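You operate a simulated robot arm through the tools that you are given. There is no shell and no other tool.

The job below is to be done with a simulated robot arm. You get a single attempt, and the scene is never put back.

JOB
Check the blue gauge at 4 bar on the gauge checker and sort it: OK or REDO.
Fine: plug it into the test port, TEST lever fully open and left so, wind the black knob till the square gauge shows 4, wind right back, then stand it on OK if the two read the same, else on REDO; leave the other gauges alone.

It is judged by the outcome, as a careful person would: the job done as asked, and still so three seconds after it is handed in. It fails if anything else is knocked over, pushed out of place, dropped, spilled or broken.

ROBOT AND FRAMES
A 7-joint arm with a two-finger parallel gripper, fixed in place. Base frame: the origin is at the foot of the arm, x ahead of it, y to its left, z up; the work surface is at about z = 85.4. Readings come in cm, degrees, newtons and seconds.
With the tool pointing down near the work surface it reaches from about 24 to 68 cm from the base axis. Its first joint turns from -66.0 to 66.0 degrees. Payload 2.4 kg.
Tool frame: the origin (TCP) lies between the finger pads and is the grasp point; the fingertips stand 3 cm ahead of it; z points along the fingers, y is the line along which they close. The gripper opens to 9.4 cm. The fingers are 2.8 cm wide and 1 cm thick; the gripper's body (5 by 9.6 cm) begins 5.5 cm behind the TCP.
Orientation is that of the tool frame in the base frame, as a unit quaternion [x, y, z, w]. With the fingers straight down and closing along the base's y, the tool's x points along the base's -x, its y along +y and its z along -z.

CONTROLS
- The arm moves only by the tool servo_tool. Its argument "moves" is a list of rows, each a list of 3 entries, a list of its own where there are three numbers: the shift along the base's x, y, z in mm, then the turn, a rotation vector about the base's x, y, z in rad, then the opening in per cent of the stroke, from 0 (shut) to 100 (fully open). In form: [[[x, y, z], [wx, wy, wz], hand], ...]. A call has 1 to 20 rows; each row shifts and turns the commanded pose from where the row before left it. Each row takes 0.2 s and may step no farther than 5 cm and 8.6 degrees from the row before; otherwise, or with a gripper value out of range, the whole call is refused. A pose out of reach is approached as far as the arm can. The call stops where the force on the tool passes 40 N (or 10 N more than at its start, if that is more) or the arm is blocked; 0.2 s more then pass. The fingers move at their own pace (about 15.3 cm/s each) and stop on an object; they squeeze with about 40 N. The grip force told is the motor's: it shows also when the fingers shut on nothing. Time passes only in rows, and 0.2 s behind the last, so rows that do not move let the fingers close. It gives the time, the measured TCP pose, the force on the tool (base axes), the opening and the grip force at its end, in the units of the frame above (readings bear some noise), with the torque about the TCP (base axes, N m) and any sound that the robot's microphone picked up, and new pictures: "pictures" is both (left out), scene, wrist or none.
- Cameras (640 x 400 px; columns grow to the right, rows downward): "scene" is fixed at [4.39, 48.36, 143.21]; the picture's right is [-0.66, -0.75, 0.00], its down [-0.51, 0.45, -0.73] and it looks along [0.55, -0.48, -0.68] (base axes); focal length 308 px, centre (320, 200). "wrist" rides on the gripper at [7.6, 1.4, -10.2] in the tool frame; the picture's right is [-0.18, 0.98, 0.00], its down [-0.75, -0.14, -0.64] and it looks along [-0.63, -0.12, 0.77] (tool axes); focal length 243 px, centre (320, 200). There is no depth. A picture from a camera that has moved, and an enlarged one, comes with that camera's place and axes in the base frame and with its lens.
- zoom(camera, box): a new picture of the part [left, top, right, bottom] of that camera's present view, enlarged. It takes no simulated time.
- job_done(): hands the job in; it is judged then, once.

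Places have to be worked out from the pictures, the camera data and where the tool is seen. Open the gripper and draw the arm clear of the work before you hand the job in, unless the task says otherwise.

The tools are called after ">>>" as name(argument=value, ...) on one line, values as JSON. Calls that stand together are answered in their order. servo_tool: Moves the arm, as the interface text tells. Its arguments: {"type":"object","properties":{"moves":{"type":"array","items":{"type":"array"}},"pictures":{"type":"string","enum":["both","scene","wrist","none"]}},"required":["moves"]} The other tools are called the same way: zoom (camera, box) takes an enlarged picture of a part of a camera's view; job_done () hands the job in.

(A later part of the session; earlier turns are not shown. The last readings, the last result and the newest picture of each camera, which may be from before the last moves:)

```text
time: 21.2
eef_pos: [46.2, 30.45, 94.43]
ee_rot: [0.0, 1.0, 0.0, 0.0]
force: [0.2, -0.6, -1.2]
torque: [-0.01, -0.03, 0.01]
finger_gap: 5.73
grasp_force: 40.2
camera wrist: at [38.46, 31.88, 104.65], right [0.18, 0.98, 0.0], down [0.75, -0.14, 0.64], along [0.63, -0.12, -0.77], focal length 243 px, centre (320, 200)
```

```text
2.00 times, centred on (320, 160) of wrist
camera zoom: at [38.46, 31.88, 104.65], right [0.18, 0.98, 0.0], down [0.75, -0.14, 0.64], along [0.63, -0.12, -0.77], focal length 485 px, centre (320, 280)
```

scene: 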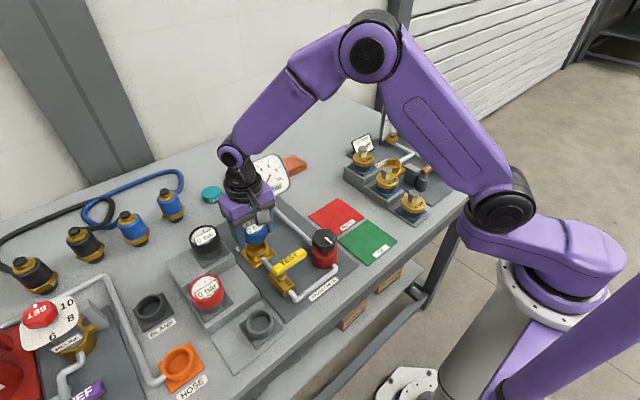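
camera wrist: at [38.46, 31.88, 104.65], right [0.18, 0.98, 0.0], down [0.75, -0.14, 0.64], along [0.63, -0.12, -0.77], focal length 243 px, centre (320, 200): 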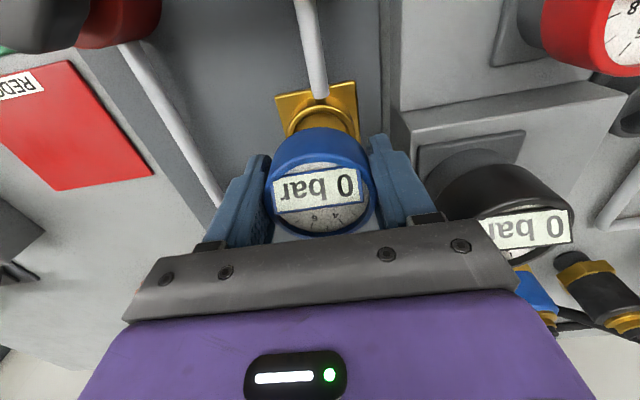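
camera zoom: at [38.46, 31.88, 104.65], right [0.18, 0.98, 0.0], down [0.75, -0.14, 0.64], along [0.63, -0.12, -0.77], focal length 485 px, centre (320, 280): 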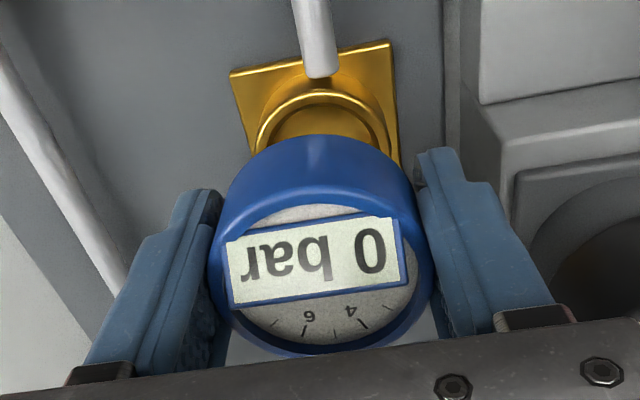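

Alignment looks good from both cameras. I'll lower in small steps while watching the force.

>>> servo_tool(moves=[[[0, 0, -5], [0, 0, 0], 0], [[0, 0, -5], [0, 0, 0], 0], [[0, 0, -4], [0, 0, 0], 0], [[0, 0, 0], [0, 0, 0], 0]], pictures="both")

>>> zoom(camera="scene", box=[210, 200, 310, 280])

>>> zoom(camera="wrist", box=[240, 60, 400, 260])

```text
time: 22.2
eef_pos: [46.17, 30.71, 93.09]
ee_rot: [-0.001, 1.0, 0.001, 0.0]
force: [-0.4, -1.1, -1.6]
torque: [0.02, 0.02, 0.03]
finger_gap: 5.7
grasp_force: 40.0
camera wrist: at [38.48, 32.0, 103.35], right [0.18, 0.98, 0.0], down [0.75, -0.14, 0.64], along [0.63, -0.12, -0.77], focal length 243 px, centre (320, 200)
```

scene: 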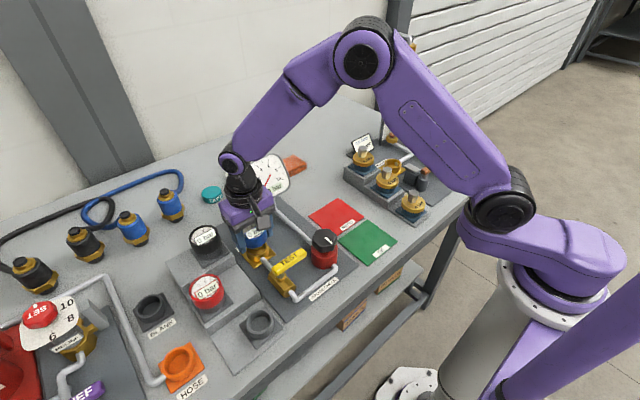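
wrist: 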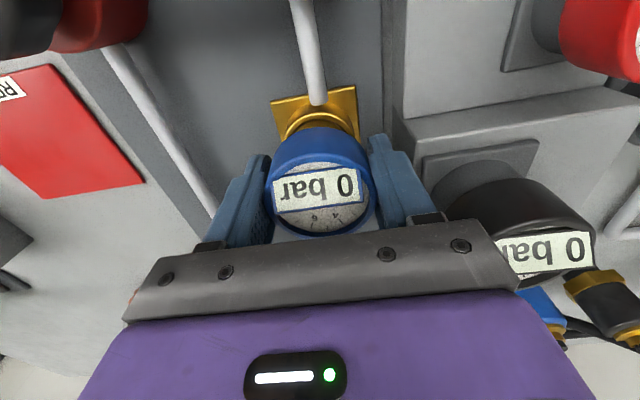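

```text
5.00 times, centred on (260, 240) of scene
camera zoom: at [4.39, 48.36, 143.21], right [-0.66, -0.75, 0.0], down [-0.51, 0.45, -0.73], along [0.55, -0.48, -0.68], focal length 1538 px, centre (620, 0)
```

zoom: 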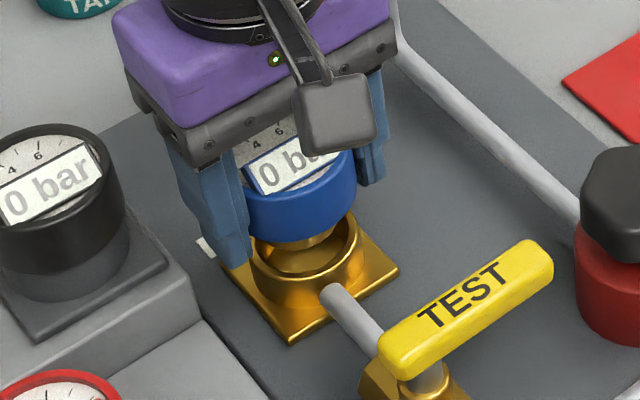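

```text
2.00 times, centred on (320, 160) of wrist
camera zoom: at [38.48, 32.0, 103.35], right [0.18, 0.98, 0.0], down [0.75, -0.14, 0.64], along [0.63, -0.12, -0.77], focal length 485 px, centre (320, 280)
```

zoom: 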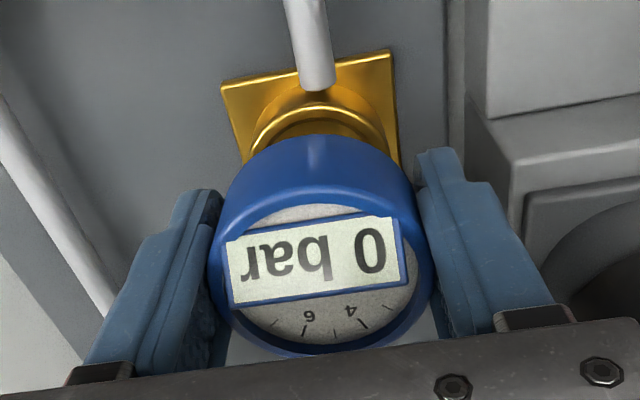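

The brass stem is dropping into the port mouth, centred. Continuing down in small steps.

>>> servo_tool(moves=[[[0, 0, -3], [0, 0, 0], 0], [[0, 0, -3], [0, 0, 0], 0], [[0, 0, -3], [0, 0, 0], 0], [[0, 0, 0], [0, 0, 0], 0]], pictures="both")

>>> zoom(camera="scene", box=[210, 200, 310, 280])

>>> zoom(camera="wrist", box=[240, 60, 400, 260])

```text
time: 23.2
eef_pos: [46.24, 30.56, 92.21]
ee_rot: [0.0, 1.0, 0.0, -0.001]
force: [-0.3, -0.5, -1.7]
torque: [-0.01, -0.03, 0.02]
finger_gap: 5.71
grasp_force: 39.8
camera wrist: at [38.44, 31.95, 102.4], right [0.18, 0.98, 0.0], down [0.75, -0.14, 0.64], along [0.63, -0.12, -0.77], focal length 243 px, centre (320, 200)
```

scene: 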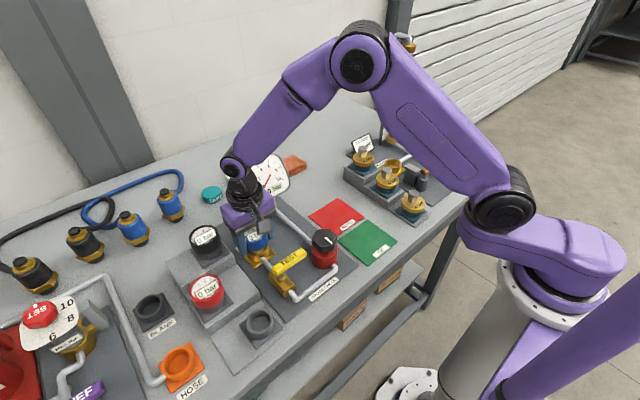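
wrist: 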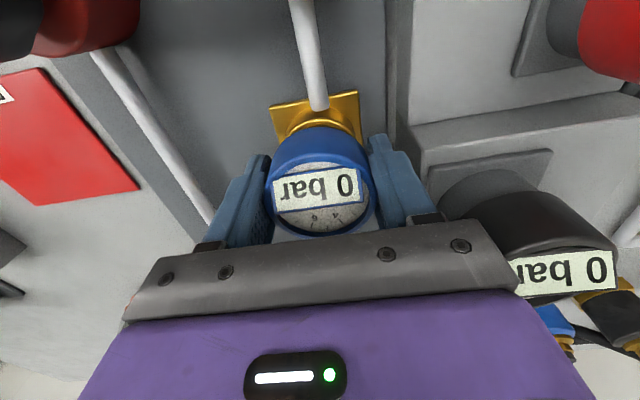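

```text
5.00 times, centred on (260, 240) of scene
camera zoom: at [4.39, 48.36, 143.21], right [-0.66, -0.75, 0.0], down [-0.51, 0.45, -0.73], along [0.55, -0.48, -0.68], focal length 1538 px, centre (620, 0)
```

zoom: 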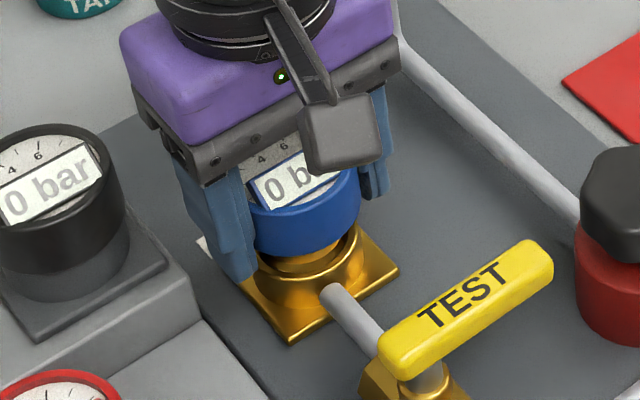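

```text
2.00 times, centred on (320, 160) of wrist
camera zoom: at [38.44, 31.95, 102.4], right [0.18, 0.98, 0.0], down [0.75, -0.14, 0.64], along [0.63, -0.12, -0.77], focal length 485 px, centre (320, 280)
```

zoom: 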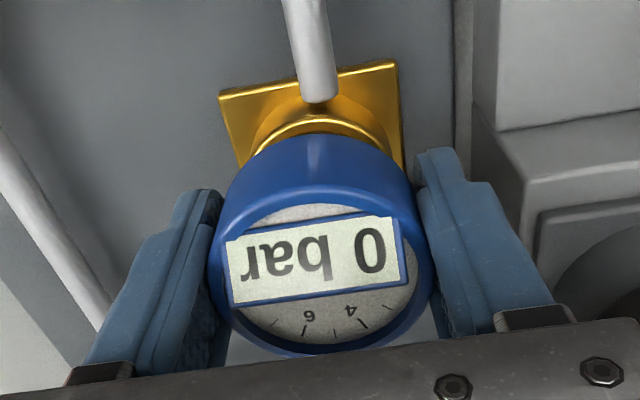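

No contact yet, stem entering. Continuing in 2 mm steps.

>>> servo_tool(moves=[[[0, 0, -2], [0, 0, 0], 0], [[0, 0, -2], [0, 0, 0], 0], [[0, 0, -2], [0, 0, 0], 0]], pictures="none")

>>> servo_tool(moves=[[[0, 0, -2], [0, 0, 0], 0], [[0, 0, -2], [0, 0, 0], 0], [[0, 0, -2], [0, 0, 0], 0], [[0, 0, 0], [0, 0, 0], 0]], pictures="both")

>>> zoom(camera="scene", box=[210, 200, 310, 280])

```text
time: 24.0
eef_pos: [46.2, 30.53, 91.59]
ee_rot: [0.0, 1.0, 0.001, 0.0]
force: [3.7, 1.7, -0.2]
torque: [0.04, -0.14, 0.05]
finger_gap: 5.71
grasp_force: 40.3
```

```text
time: 25.0
eef_pos: [46.17, 30.49, 91.03]
ee_rot: [0.0, 1.0, 0.0, 0.0]
force: [6.9, -1.3, -0.6]
torque: [-0.05, -0.2, 0.02]
finger_gap: 5.67
grasp_force: 40.3
camera wrist: at [38.47, 31.91, 101.24], right [0.18, 0.98, 0.0], down [0.75, -0.14, 0.64], along [0.63, -0.12, -0.77], focal length 243 px, centre (320, 200)
```

scene: 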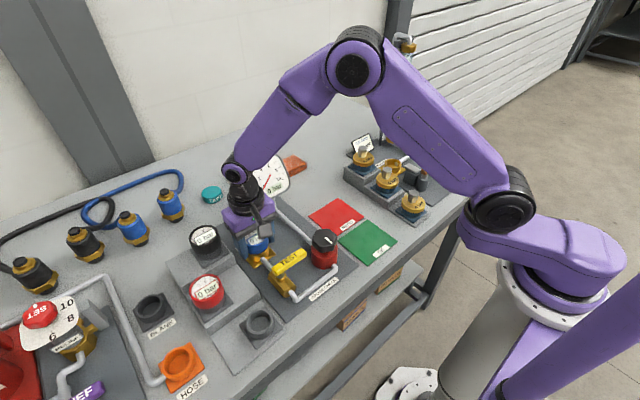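
wrist: 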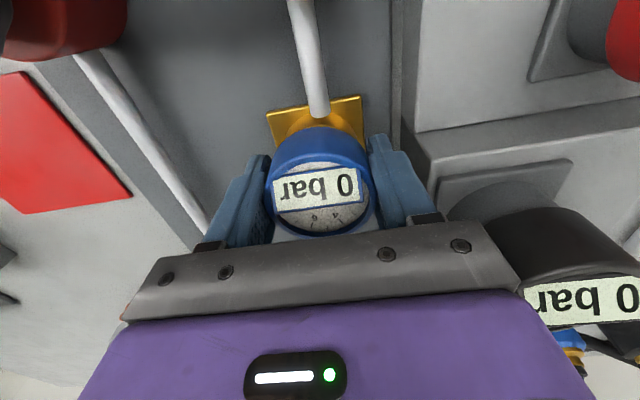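

```text
5.00 times, centred on (260, 240) of scene
camera zoom: at [4.41, 48.35, 143.21], right [-0.66, -0.75, 0.0], down [-0.51, 0.45, -0.73], along [0.55, -0.48, -0.68], focal length 1538 px, centre (620, 0)
```

zoom: 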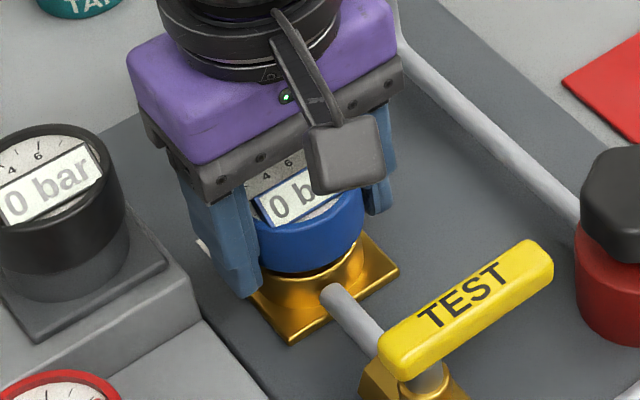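

A sideways +6.9 N in x appears: the port is pushing the stem toward +x, so I'm slightly short in x. I'll shift +1 mm and re-read.

>>> servo_tool(moves=[[[1, 0, 0], [0, 0, 0], 0], [[0, 0, 0], [0, 0, 0], 0]], pictures="none")

>>> servo_tool(moves=[[[1, 0, 0], [0, 0, 0], 0], [[0, 0, 0], [0, 0, 0], 0]], pictures="none")

```text
time: 25.6
eef_pos: [46.11, 30.53, 91.09]
ee_rot: [-0.001, 1.0, 0.001, -0.001]
force: [5.6, -1.8, -2.6]
torque: [-0.1, -0.11, 0.04]
finger_gap: 5.69
grasp_force: 40.2
```

```text
time: 26.2
eef_pos: [46.33, 30.64, 91.1]
ee_rot: [-0.001, 1.0, 0.0, -0.001]
force: [0.0, 0.8, -1.6]
torque: [-0.01, -0.02, -0.02]
finger_gap: 5.7
grasp_force: 39.7
```

Sideways force is gone after +2 mm. Continuing down slowly.

>>> servo_tool(moves=[[[0, 0, -2], [0, 0, 0], 0], [[0, 0, -2], [0, 0, 0], 0], [[0, 0, 0], [0, 0, 0], 0]], pictures="none")

>>> servo_tool(moves=[[[0, 0, -2], [0, 0, 0], 0], [[0, 0, -2], [0, 0, 0], 0], [[0, 0, 0], [0, 0, 0], 0]], pictures="none")

>>> servo_tool(moves=[[[0, 0, -2], [0, 0, 0], 0], [[0, 0, -2], [0, 0, 0], 0], [[0, 0, 0], [0, 0, 0], 0]], pictures="both")

>>> zoom(camera="scene", box=[210, 200, 310, 280])

```text
time: 27.0
eef_pos: [46.38, 30.6, 90.56]
ee_rot: [0.0, 1.0, 0.0, 0.0]
force: [0.6, 0.1, -1.0]
torque: [-0.04, 0.01, 0.01]
finger_gap: 5.67
grasp_force: 39.8
```

```text
time: 27.8
eef_pos: [46.35, 30.61, 90.09]
ee_rot: [0.0, 1.0, 0.0, 0.001]
force: [0.1, 0.4, -1.6]
torque: [0.01, -0.03, 0.0]
finger_gap: 5.69
grasp_force: 40.0
```

```text
time: 28.6
eef_pos: [46.44, 30.55, 90.12]
ee_rot: [0.0, 1.0, 0.001, 0.002]
force: [-2.9, -1.9, 7.3]
torque: [0.06, -0.09, -0.01]
finger_gap: 5.67
grasp_force: 39.9
stopped in row 3: the force on the tool passed its limit at 41 N (the readings are from after the stop); the commanded pose is now the measured one
camera wrist: at [38.67, 31.98, 100.25], right [0.18, 0.98, 0.0], down [0.75, -0.14, 0.64], along [0.63, -0.12, -0.77], focal length 243 px, centre (320, 200)
```

scene: 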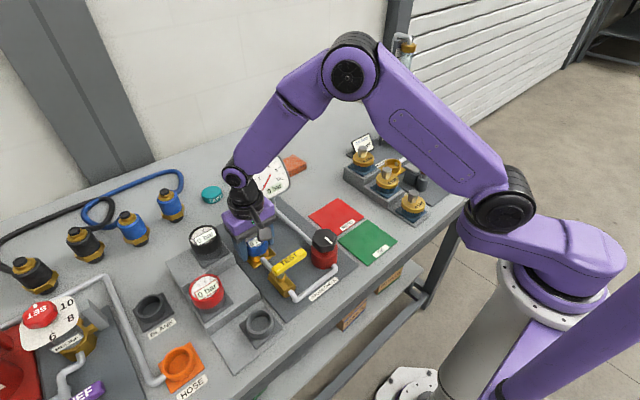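
wrist: 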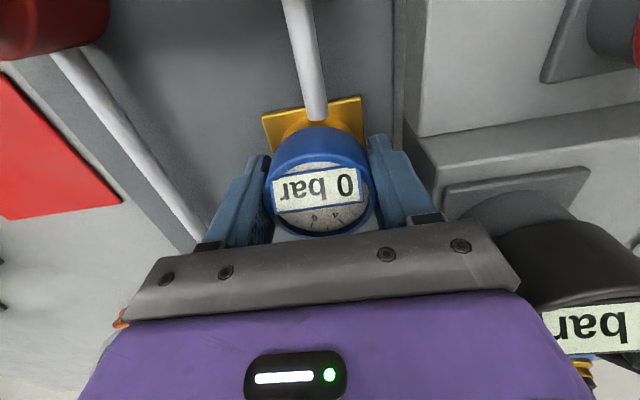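

```text
5.00 times, centred on (260, 240) of scene
camera zoom: at [4.37, 48.34, 143.22], right [-0.66, -0.75, 0.0], down [-0.51, 0.45, -0.73], along [0.55, -0.48, -0.68], focal length 1538 px, centre (620, 0)
```

zoom: 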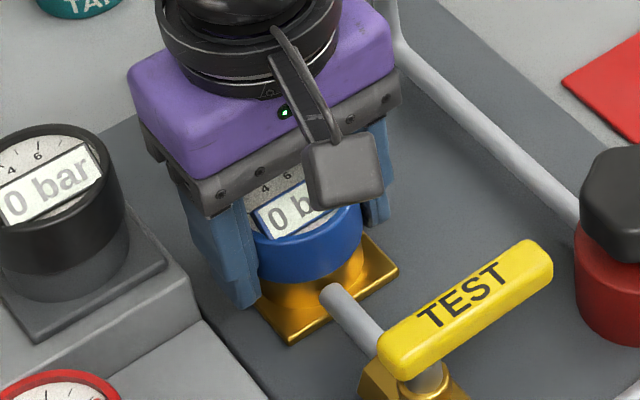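

The push hit a firm stop at z≈90.1 (41 N), about where it was gripped when seated in its own cup, so it looks bottomed in the port. I'll open the fingers modestly and rise to check.

>>> servo_tool(moves=[[[0, 0, 0], [0, 0, 0], 40], [[0, 0, 0], [0, 0, 0], 72], [[0, 0, 0], [0, 0, 0], 72], [[0, 0, 10], [0, 0, 0], 72], [[0, 0, 20], [0, 0, 0], 72], [[0, 0, 30], [0, 0, 0], 72], [[0, 0, 30], [0, 0, 0], 72], [[0, 0, 0], [0, 0, 0], 72]], pictures="both")

>>> zoom(camera="scene", box=[210, 200, 310, 280])

>>> zoom(camera="wrist", box=[240, 60, 400, 260])

```text
time: 30.4
eef_pos: [46.47, 30.6, 98.91]
ee_rot: [0.0, 1.0, 0.0, 0.002]
force: [0.1, 1.3, -0.5]
torque: [-0.01, 0.01, -0.07]
finger_gap: 6.75
grasp_force: 0.1
camera wrist: at [38.66, 32.05, 109.21], right [0.18, 0.98, 0.0], down [0.75, -0.14, 0.64], along [0.63, -0.12, -0.77], focal length 243 px, centre (320, 200)
```

scene: 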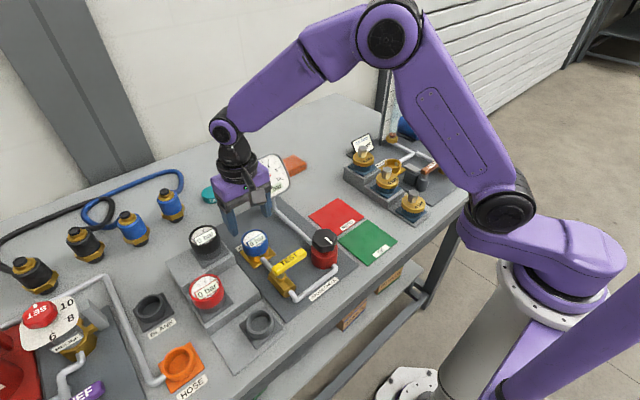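
wrist: 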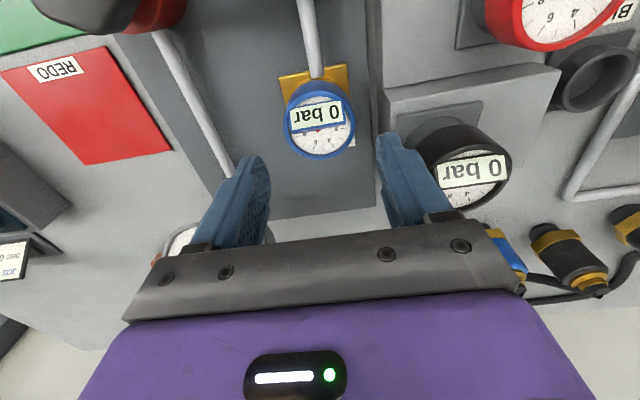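

```text
5.00 times, centred on (260, 240) of scene
camera zoom: at [4.39, 48.36, 143.21], right [-0.66, -0.75, 0.0], down [-0.51, 0.45, -0.73], along [0.55, -0.48, -0.68], focal length 1538 px, centre (620, 0)
```

zoom: 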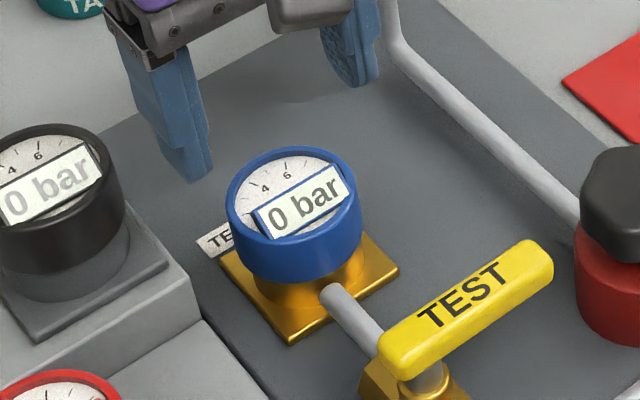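

```text
2.00 times, centred on (320, 160) of wrist
camera zoom: at [38.66, 32.05, 109.21], right [0.18, 0.98, 0.0], down [0.75, -0.14, 0.64], along [0.63, -0.12, -0.77], focal length 485 px, centre (320, 280)
```

zoom: 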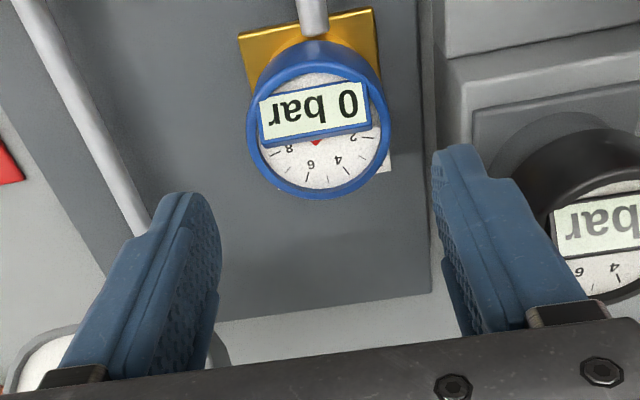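

The gauge sits square on the test port like the others in their cups. Now I'll back the hand off to view the valve and lever closely.

>>> servo_tool(moves=[[[-20, 0, 20], [0, 0, 0], 72], [[-40, -8, 10], [0, 0, 0], 72], [[-40, -8, 0], [0, 0, 0], 50], [[-40, -8, 0], [0, 0, 0], 20], [[-30, 0, 0], [0, 0, 0], 0], [[0, 0, 0], [0, 0, 0], 0]], pictures="both")

>>> zoom(camera="wrist", box=[230, 80, 430, 220])

>>> zoom(camera="scene", box=[250, 225, 350, 305])

```text
time: 31.9
eef_pos: [29.41, 28.24, 102.06]
ee_rot: [-0.001, 1.0, 0.0, 0.002]
force: [0.5, -0.6, 0.0]
torque: [0.02, 0.01, 0.02]
finger_gap: 0.0
grasp_force: 32.9
camera wrist: at [21.66, 29.58, 112.32], right [0.18, 0.98, 0.0], down [0.75, -0.14, 0.64], along [0.63, -0.12, -0.76], focal length 243 px, centre (320, 200)
```

scene: 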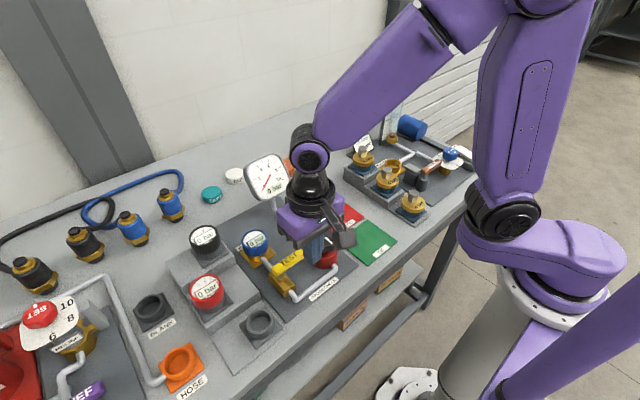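
wrist: 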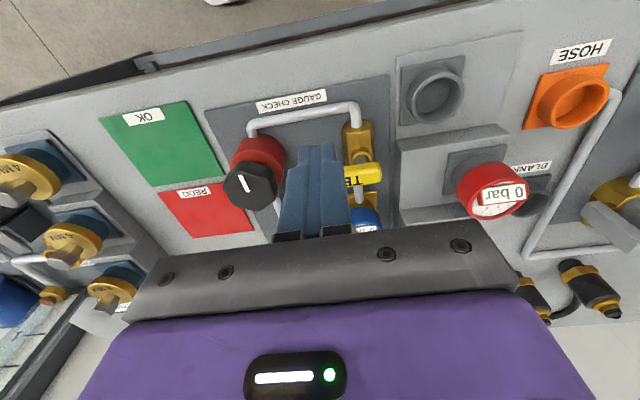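

```text
2.86 times, centred on (330, 150) of wrist
camera zoom: at [21.66, 29.58, 112.32], right [0.18, 0.98, 0.0], down [0.75, -0.14, 0.64], along [0.63, -0.12, -0.76], focal length 693 px, centre (291, 343)
```

zoom: 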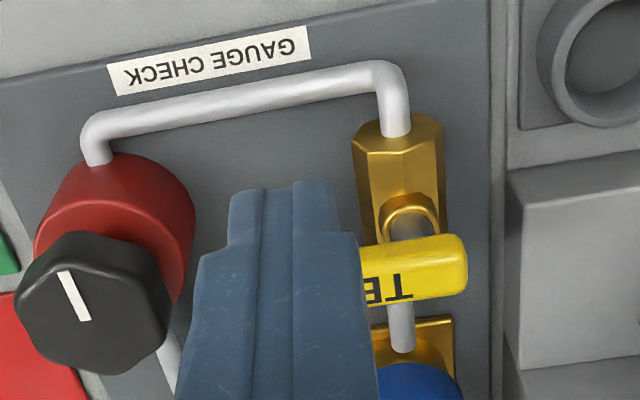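

```text
5.00 times, centred on (300, 265) of scene
camera zoom: at [4.38, 48.36, 143.21], right [-0.66, -0.75, 0.0], down [-0.51, 0.45, -0.73], along [0.55, -0.48, -0.68], focal length 1538 px, centre (420, -125)
```

zoom: 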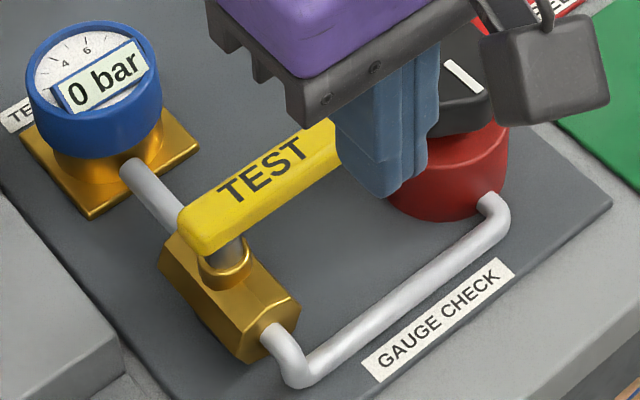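

The lever stands across the pipe (closed): pivot about (35.6, 31.5), handle reaching to y≈25, top z≈92. With closed fingers I'll come down on its -x side, then push gently to find its turning direction.

>>> servo_tool(moves=[[[22, -14, 0], [0, 0, 0], 0], [[0, 0, -40], [0, 0, 0], 0], [[0, 0, -30], [0, 0, 0], 0], [[0, 0, -15], [0, 0, 0], 0], [[0, 0, 0], [0, 0, 0], 0]], pictures="both")

>>> zoom(camera="wrist", box=[230, 80, 430, 260])

>>> zoom(camera="scene", box=[240, 215, 340, 305])

```text
time: 33.0
eef_pos: [31.67, 26.9, 93.59]
ee_rot: [-0.001, 1.0, 0.0, 0.002]
force: [-0.5, -0.4, -1.3]
torque: [0.0, -0.01, 0.02]
finger_gap: 0.01
grasp_force: 33.3
camera wrist: at [23.92, 28.19, 103.65], right [0.18, 0.98, 0.0], down [0.75, -0.14, 0.64], along [0.63, -0.12, -0.76], focal length 243 px, centre (320, 200)
```

scene: 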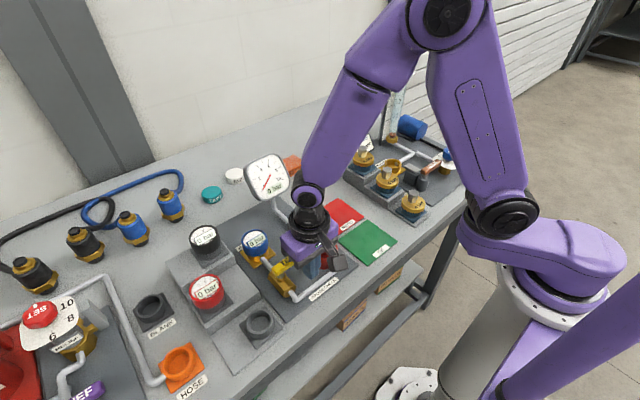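
wrist: 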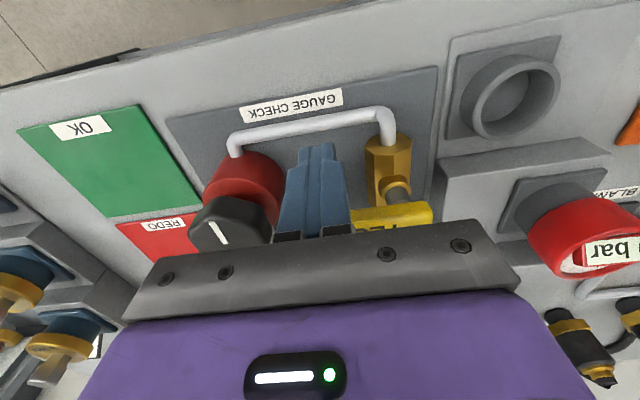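

```text
2.22 times, centred on (330, 170) of wrist
camera zoom: at [23.92, 28.19, 103.65], right [0.18, 0.98, 0.0], down [0.75, -0.14, 0.64], along [0.63, -0.12, -0.76], focal length 539 px, centre (298, 267)
```

zoom: 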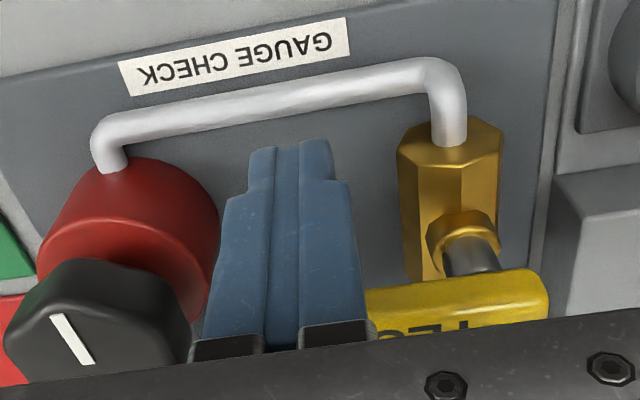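

```text
4.44 times, centred on (290, 260) of scene
camera zoom: at [4.39, 48.36, 143.21], right [-0.66, -0.75, 0.0], down [-0.51, 0.45, -0.73], along [0.55, -0.48, -0.68], focal length 1367 px, centre (453, -67)
```

zoom: 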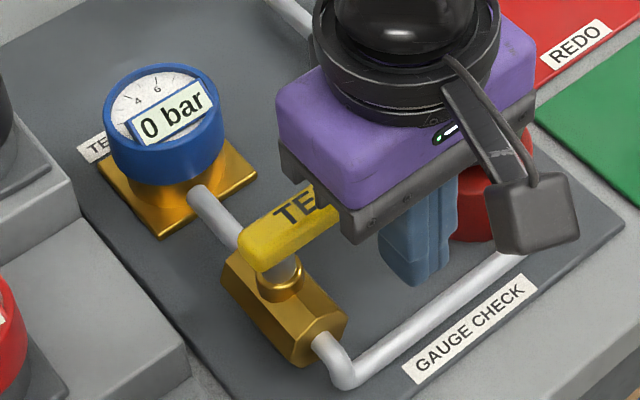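

Fingers are in front of the handle. I'll push +x gently, a couple of millimetres at a time.

>>> servo_tool(moves=[[[4, 0, 0], [0, 0, 0], 0], [[4, 0, 0], [0, 0, 0], 0], [[4, 0, 0], [0, 0, 0], 0], [[2, 0, 0], [0, 0, 0], 0], [[2, 0, 0], [0, 0, 0], 0]], pictures="none")

>>> servo_tool(moves=[[[2, 0, 0], [0, 0, 0], 0], [[2, 0, 0], [0, 0, 0], 0]], pictures="none")

>>> servo_tool(moves=[[[2, 0, 0], [0, 0, 0], 0], [[2, 0, 0], [0, 0, 0], 0]], pictures="both")

>>> zoom(camera="scene", box=[240, 215, 340, 305])

```text
time: 34.2
eef_pos: [33.03, 26.93, 93.51]
ee_rot: [-0.002, 1.0, -0.001, 0.0]
force: [-10.2, 2.9, -2.6]
torque: [0.03, 0.02, 0.11]
finger_gap: 0.0
grasp_force: 32.8
```

```text
time: 34.9
eef_pos: [33.2, 26.83, 93.52]
ee_rot: [-0.002, 1.0, -0.002, -0.001]
force: [-38.8, 5.9, 7.7]
torque: [0.03, -0.2, 0.44]
finger_gap: 0.0
grasp_force: 33.0
```

```text
time: 35.3
eef_pos: [33.06, 26.78, 93.36]
ee_rot: [-0.005, 1.0, -0.004, -0.005]
force: [-10.3, 2.2, 1.8]
torque: [0.0, -0.07, -0.04]
finger_gap: 0.0
grasp_force: 32.8
stopped in row 2: the force on the tool passed its limit at 51 N (the readings are from after the stop); the commanded pose is now the measured one
camera wrist: at [25.46, 28.24, 103.72], right [0.17, 0.98, -0.01], down [0.76, -0.13, 0.64], along [0.62, -0.12, -0.77], focal length 243 px, centre (320, 200)
```

scene: 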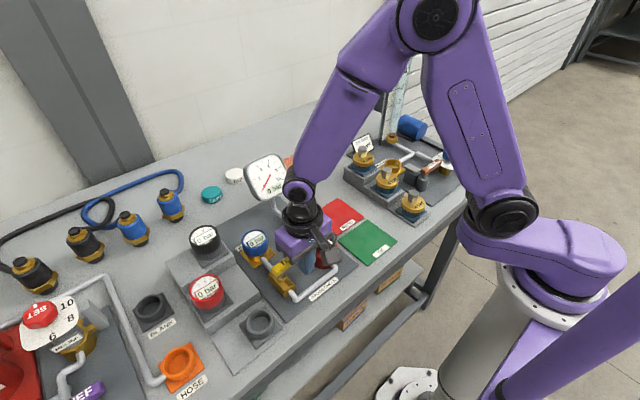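
wrist: 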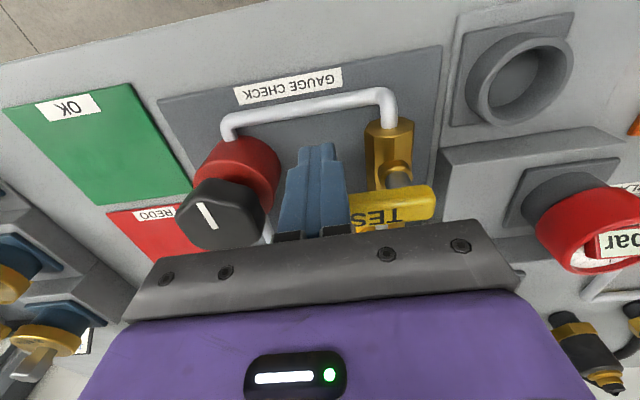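

```text
4.44 times, centred on (290, 260) of scene
camera zoom: at [4.36, 48.36, 143.21], right [-0.66, -0.75, 0.0], down [-0.51, 0.45, -0.73], along [0.55, -0.48, -0.68], focal length 1367 px, centre (453, -67)
```

zoom: 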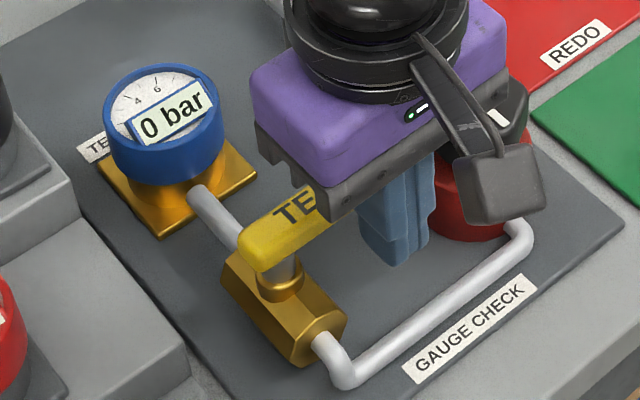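

The lever doesn't yield toward +x (a firm stop), so it must open the other way, toward -x. I'll back off, rise, cross over the handle and come down on its +x side.

>>> servo_tool(moves=[[[-6, 0, 0], [0, 0, 0], 0], [[0, 0, 20], [0, 0, 0], 0], [[0, 0, 25], [0, 0, 0], 0], [[0, 0, 0], [0, 0, 0], 0]], pictures="scene")

```text
time: 36.3
eef_pos: [32.64, 26.84, 97.93]
ee_rot: [-0.004, 1.0, -0.002, -0.004]
force: [0.3, -0.4, -0.4]
torque: [0.0, 0.0, 0.0]
finger_gap: 0.0
grasp_force: 32.8
```

scene: 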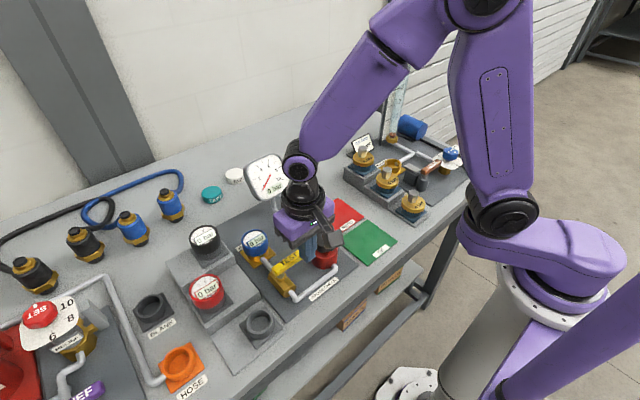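

I'll straighten the slight tilt, cross to x≈39.3 above the handle, and go down on the +x side.

>>> servo_tool(moves=[[[0, 0, 0], [0.005, -0.008, -0.008], 0], [[34, 0, 5], [0, 0, 0], 0], [[34, 0, 0], [0, 0, 0], 0], [[0, 0, -25], [0, 0, 0], 0], [[0, 0, -23], [0, 0, 0], 0], [[0, 0, 0], [0, 0, 0], 0]], pictures="both")

>>> zoom(camera="scene", box=[240, 215, 340, 305])

>>> zoom(camera="wrist", box=[230, 80, 430, 260])

```text
time: 37.7
eef_pos: [39.52, 26.82, 93.61]
ee_rot: [0.0, 1.0, -0.001, 0.0]
force: [-0.5, -0.1, 0.3]
torque: [0.0, 0.02, -0.01]
finger_gap: 0.0
grasp_force: 33.3
camera wrist: at [31.71, 28.35, 103.86], right [0.18, 0.98, 0.0], down [0.75, -0.14, 0.64], along [0.63, -0.12, -0.77], focal length 243 px, centre (320, 200)
```

scene: 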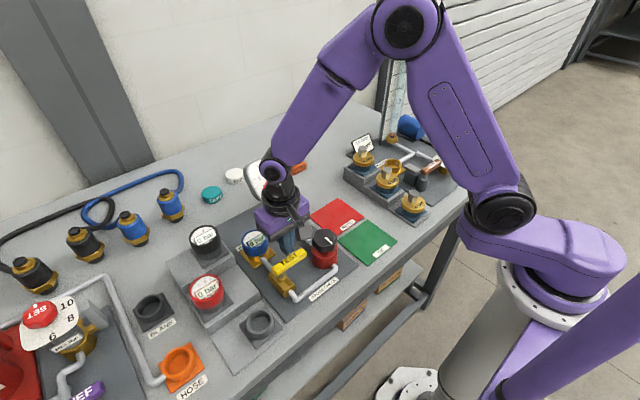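
wrist: 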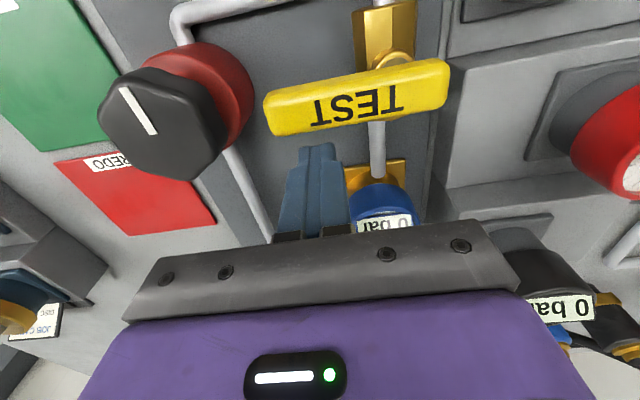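

```text
4.44 times, centred on (290, 260) of scene
camera zoom: at [4.39, 48.36, 143.21], right [-0.66, -0.75, 0.0], down [-0.51, 0.45, -0.73], along [0.55, -0.48, -0.68], focal length 1367 px, centre (453, -67)
```

zoom: 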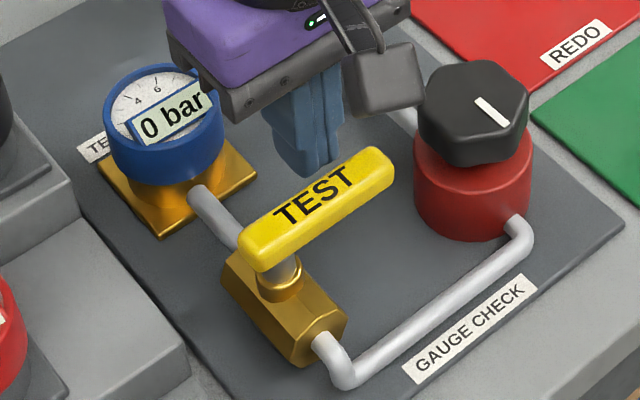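

```text
2.22 times, centred on (330, 170) of wrist
camera zoom: at [31.71, 28.35, 103.86], right [0.18, 0.98, 0.0], down [0.75, -0.14, 0.64], along [0.63, -0.12, -0.77], focal length 539 px, centre (298, 267)
```

zoom: 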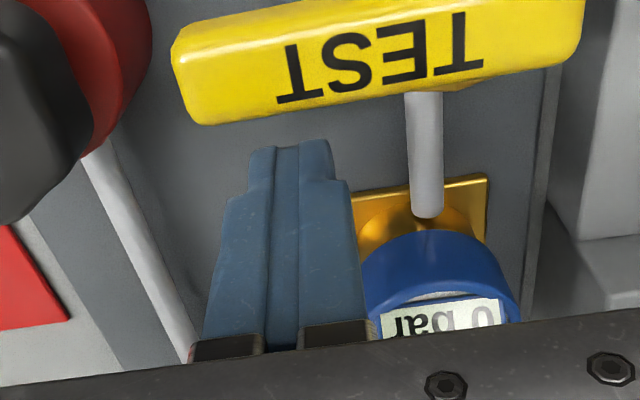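

Now on the +x side of the handle. I'll push toward -x in small steps.

>>> servo_tool(moves=[[[-6, 0, 0], [0, 0, 0], 0], [[-4, 0, 0], [0, 0, 0], 0], [[-4, 0, 0], [0, 0, 0], 0], [[-3, 0, 0], [0, 0, 0], 0], [[-3, 0, 0], [0, 0, 0], 0]], pictures="none")

```text
time: 38.9
eef_pos: [37.54, 26.84, 93.59]
ee_rot: [-0.001, 1.0, 0.0, 0.0]
force: [0.8, -1.1, -0.1]
torque: [0.0, 0.0, 0.02]
finger_gap: 0.0
grasp_force: 33.3
```

>>> servo_tool(moves=[[[-3, 0, 0], [0, 0, 0], 0], [[-3, 0, 0], [0, 0, 0], 0]], pictures="both")

>>> zoom(camera="scene", box=[240, 215, 340, 305])

```text
time: 39.5
eef_pos: [36.82, 26.86, 93.48]
ee_rot: [0.0, 1.0, 0.0, -0.001]
force: [0.1, -0.4, -0.1]
torque: [0.0, 0.01, -0.01]
finger_gap: 0.0
grasp_force: 33.7
camera wrist: at [29.19, 28.26, 103.76], right [0.18, 0.98, 0.0], down [0.75, -0.14, 0.64], along [0.63, -0.12, -0.77], focal length 243 px, centre (320, 200)
```

scene: 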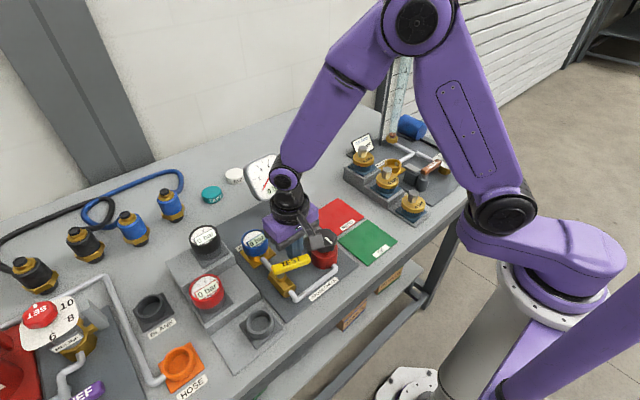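
wrist: 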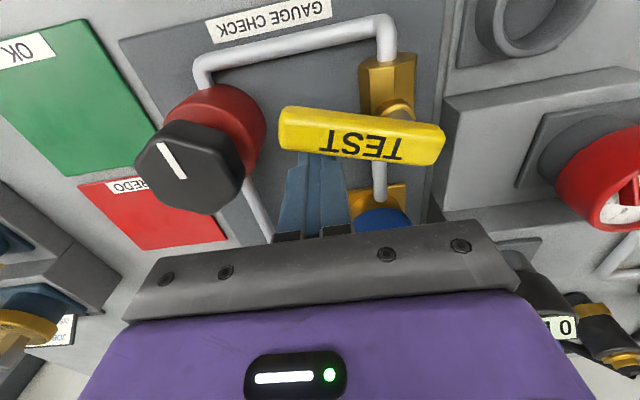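

```text
4.44 times, centred on (290, 260) of scene
camera zoom: at [4.39, 48.35, 143.21], right [-0.66, -0.75, 0.0], down [-0.51, 0.45, -0.73], along [0.55, -0.48, -0.68], focal length 1367 px, centre (453, -67)
```

zoom: 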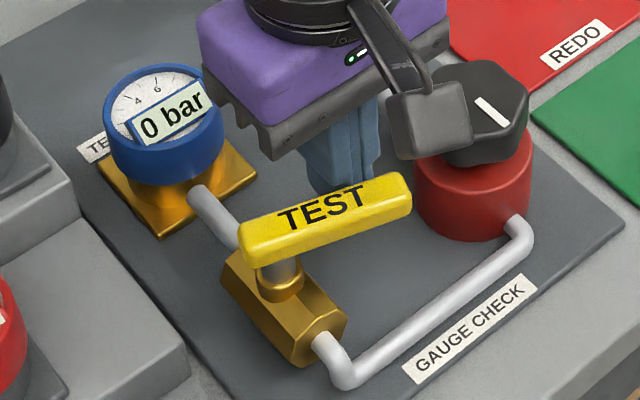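

The lever swings toward -x freely. I'll follow the arc to about 60°.

>>> servo_tool(moves=[[[-4, -1, 0], [0, 0, 0], 0], [[-4, -1, 0], [0, 0, 0], 0], [[-4, -1, 0], [0, 0, 0], 0], [[-4, -1, 0], [0, 0, 0], 0], [[-5, 1, 0], [0, 0, 0], 0], [[-5, 1, 0], [0, 0, 0], 0], [[-5, 1, 0], [0, 0, 0], 0], [[-5, 1, 0], [0, 0, 0], 0], [[-5, 2, 0], [0, 0, 0], 0]], pictures="both")

>>> zoom(camera="scene", box=[240, 215, 340, 305])

```text
time: 41.5
eef_pos: [32.81, 27.0, 93.7]
ee_rot: [-0.001, 1.0, -0.001, 0.001]
force: [0.2, 0.3, 1.1]
torque: [-0.01, 0.03, 0.02]
finger_gap: 0.01
grasp_force: 32.9
camera wrist: at [25.07, 28.52, 103.91], right [0.18, 0.98, 0.0], down [0.75, -0.14, 0.64], along [0.63, -0.12, -0.77], focal length 243 px, centre (320, 200)
```

scene: 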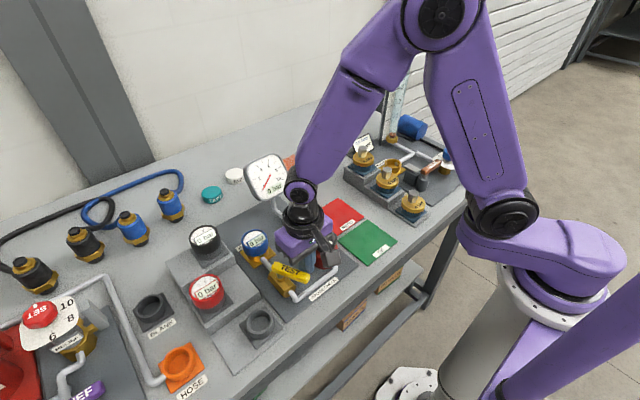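
wrist: 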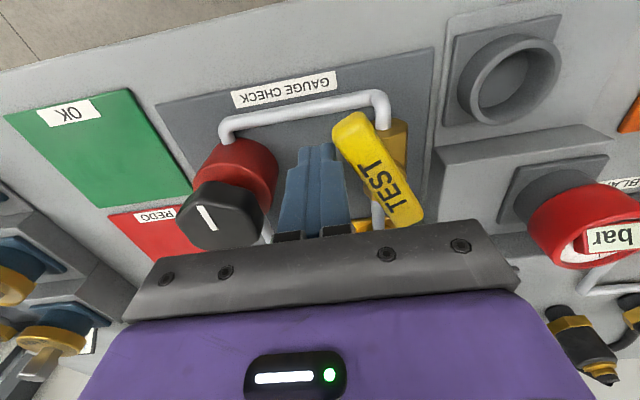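

```text
4.44 times, centred on (290, 260) of scene
camera zoom: at [4.39, 48.36, 143.21], right [-0.66, -0.75, 0.0], down [-0.51, 0.45, -0.73], along [0.55, -0.48, -0.68], focal length 1367 px, centre (453, -67)
```

zoom: 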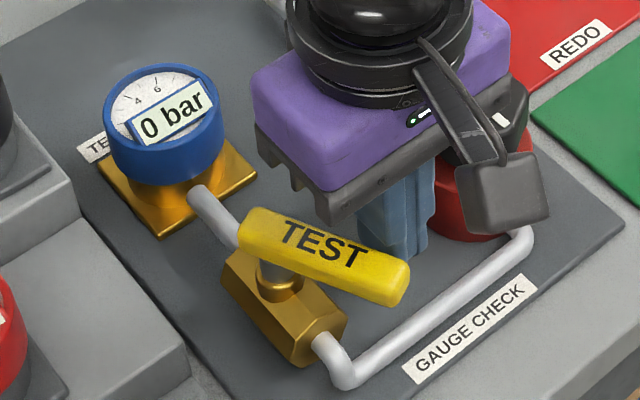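

About 60° now. Continuing the arc to in-line with the pipe.

>>> servo_tool(moves=[[[-4, 3, 0], [0, 0, 0], 0], [[-4, 4, 0], [0, 0, 0], 0], [[-3, 4, 0], [0, 0, 0], 0], [[-2, 4, 0], [0, 0, 0], 0], [[-2, 4, 0], [0, 0, 0], 0], [[0, 3, 0], [0, 0, 0], 0]], pictures="both")

>>> zoom(camera="scene", box=[240, 215, 340, 305])

>>> zoom(camera="wrist", box=[230, 80, 430, 260])

```text
time: 42.9
eef_pos: [31.2, 29.2, 93.54]
ee_rot: [0.0, 1.0, -0.001, 0.0]
force: [0.6, -3.0, 0.8]
torque: [0.0, -0.02, 0.01]
finger_gap: 0.0
grasp_force: 33.3
camera wrist: at [23.5, 30.62, 103.88], right [0.18, 0.98, 0.0], down [0.75, -0.14, 0.64], along [0.63, -0.12, -0.77], focal length 243 px, centre (320, 200)
```

scene: 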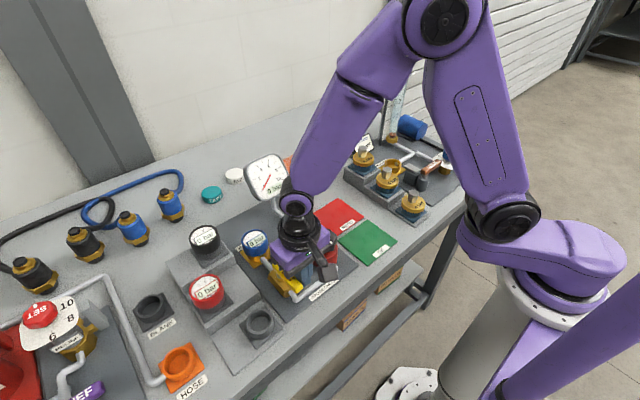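
wrist: 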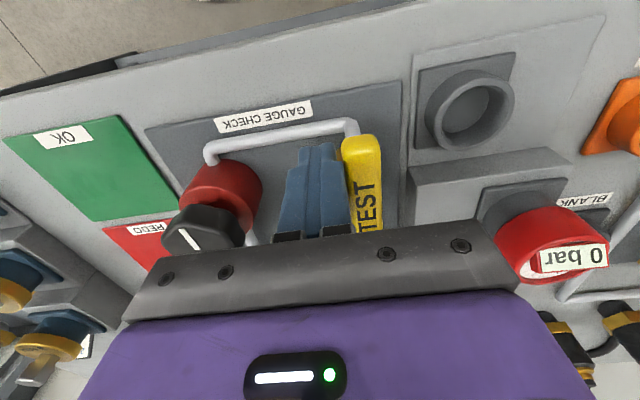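

```text
4.44 times, centred on (290, 260) of scene
camera zoom: at [4.39, 48.35, 143.21], right [-0.66, -0.75, 0.0], down [-0.51, 0.45, -0.73], along [0.55, -0.48, -0.68], focal length 1367 px, centre (453, -67)
```

zoom: 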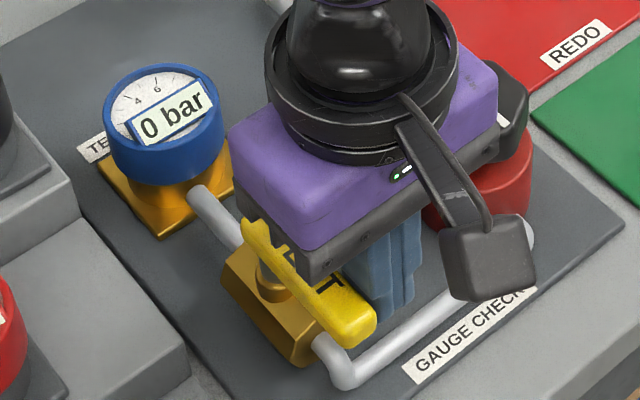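

```text
2.22 times, centred on (330, 170) of wrist
camera zoom: at [23.5, 30.62, 103.88], right [0.18, 0.98, 0.0], down [0.75, -0.14, 0.64], along [0.63, -0.12, -0.77], focal length 539 px, centre (298, 267)
```

zoom: 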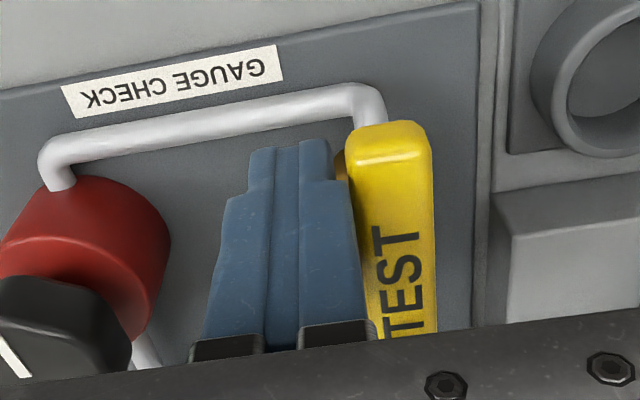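

Almost in line; I'll push a bit further in +y until the stop is felt.

>>> servo_tool(moves=[[[0, 2, 0], [0, 0, 0], 0], [[0, 2, 0], [0, 0, 0], 0]], pictures="none")

```text
time: 43.5
eef_pos: [31.21, 29.2, 93.52]
ee_rot: [0.001, 1.0, -0.004, -0.003]
force: [-2.7, -25.9, 6.8]
torque: [0.09, -0.1, -0.35]
finger_gap: 0.0
grasp_force: 32.9
```

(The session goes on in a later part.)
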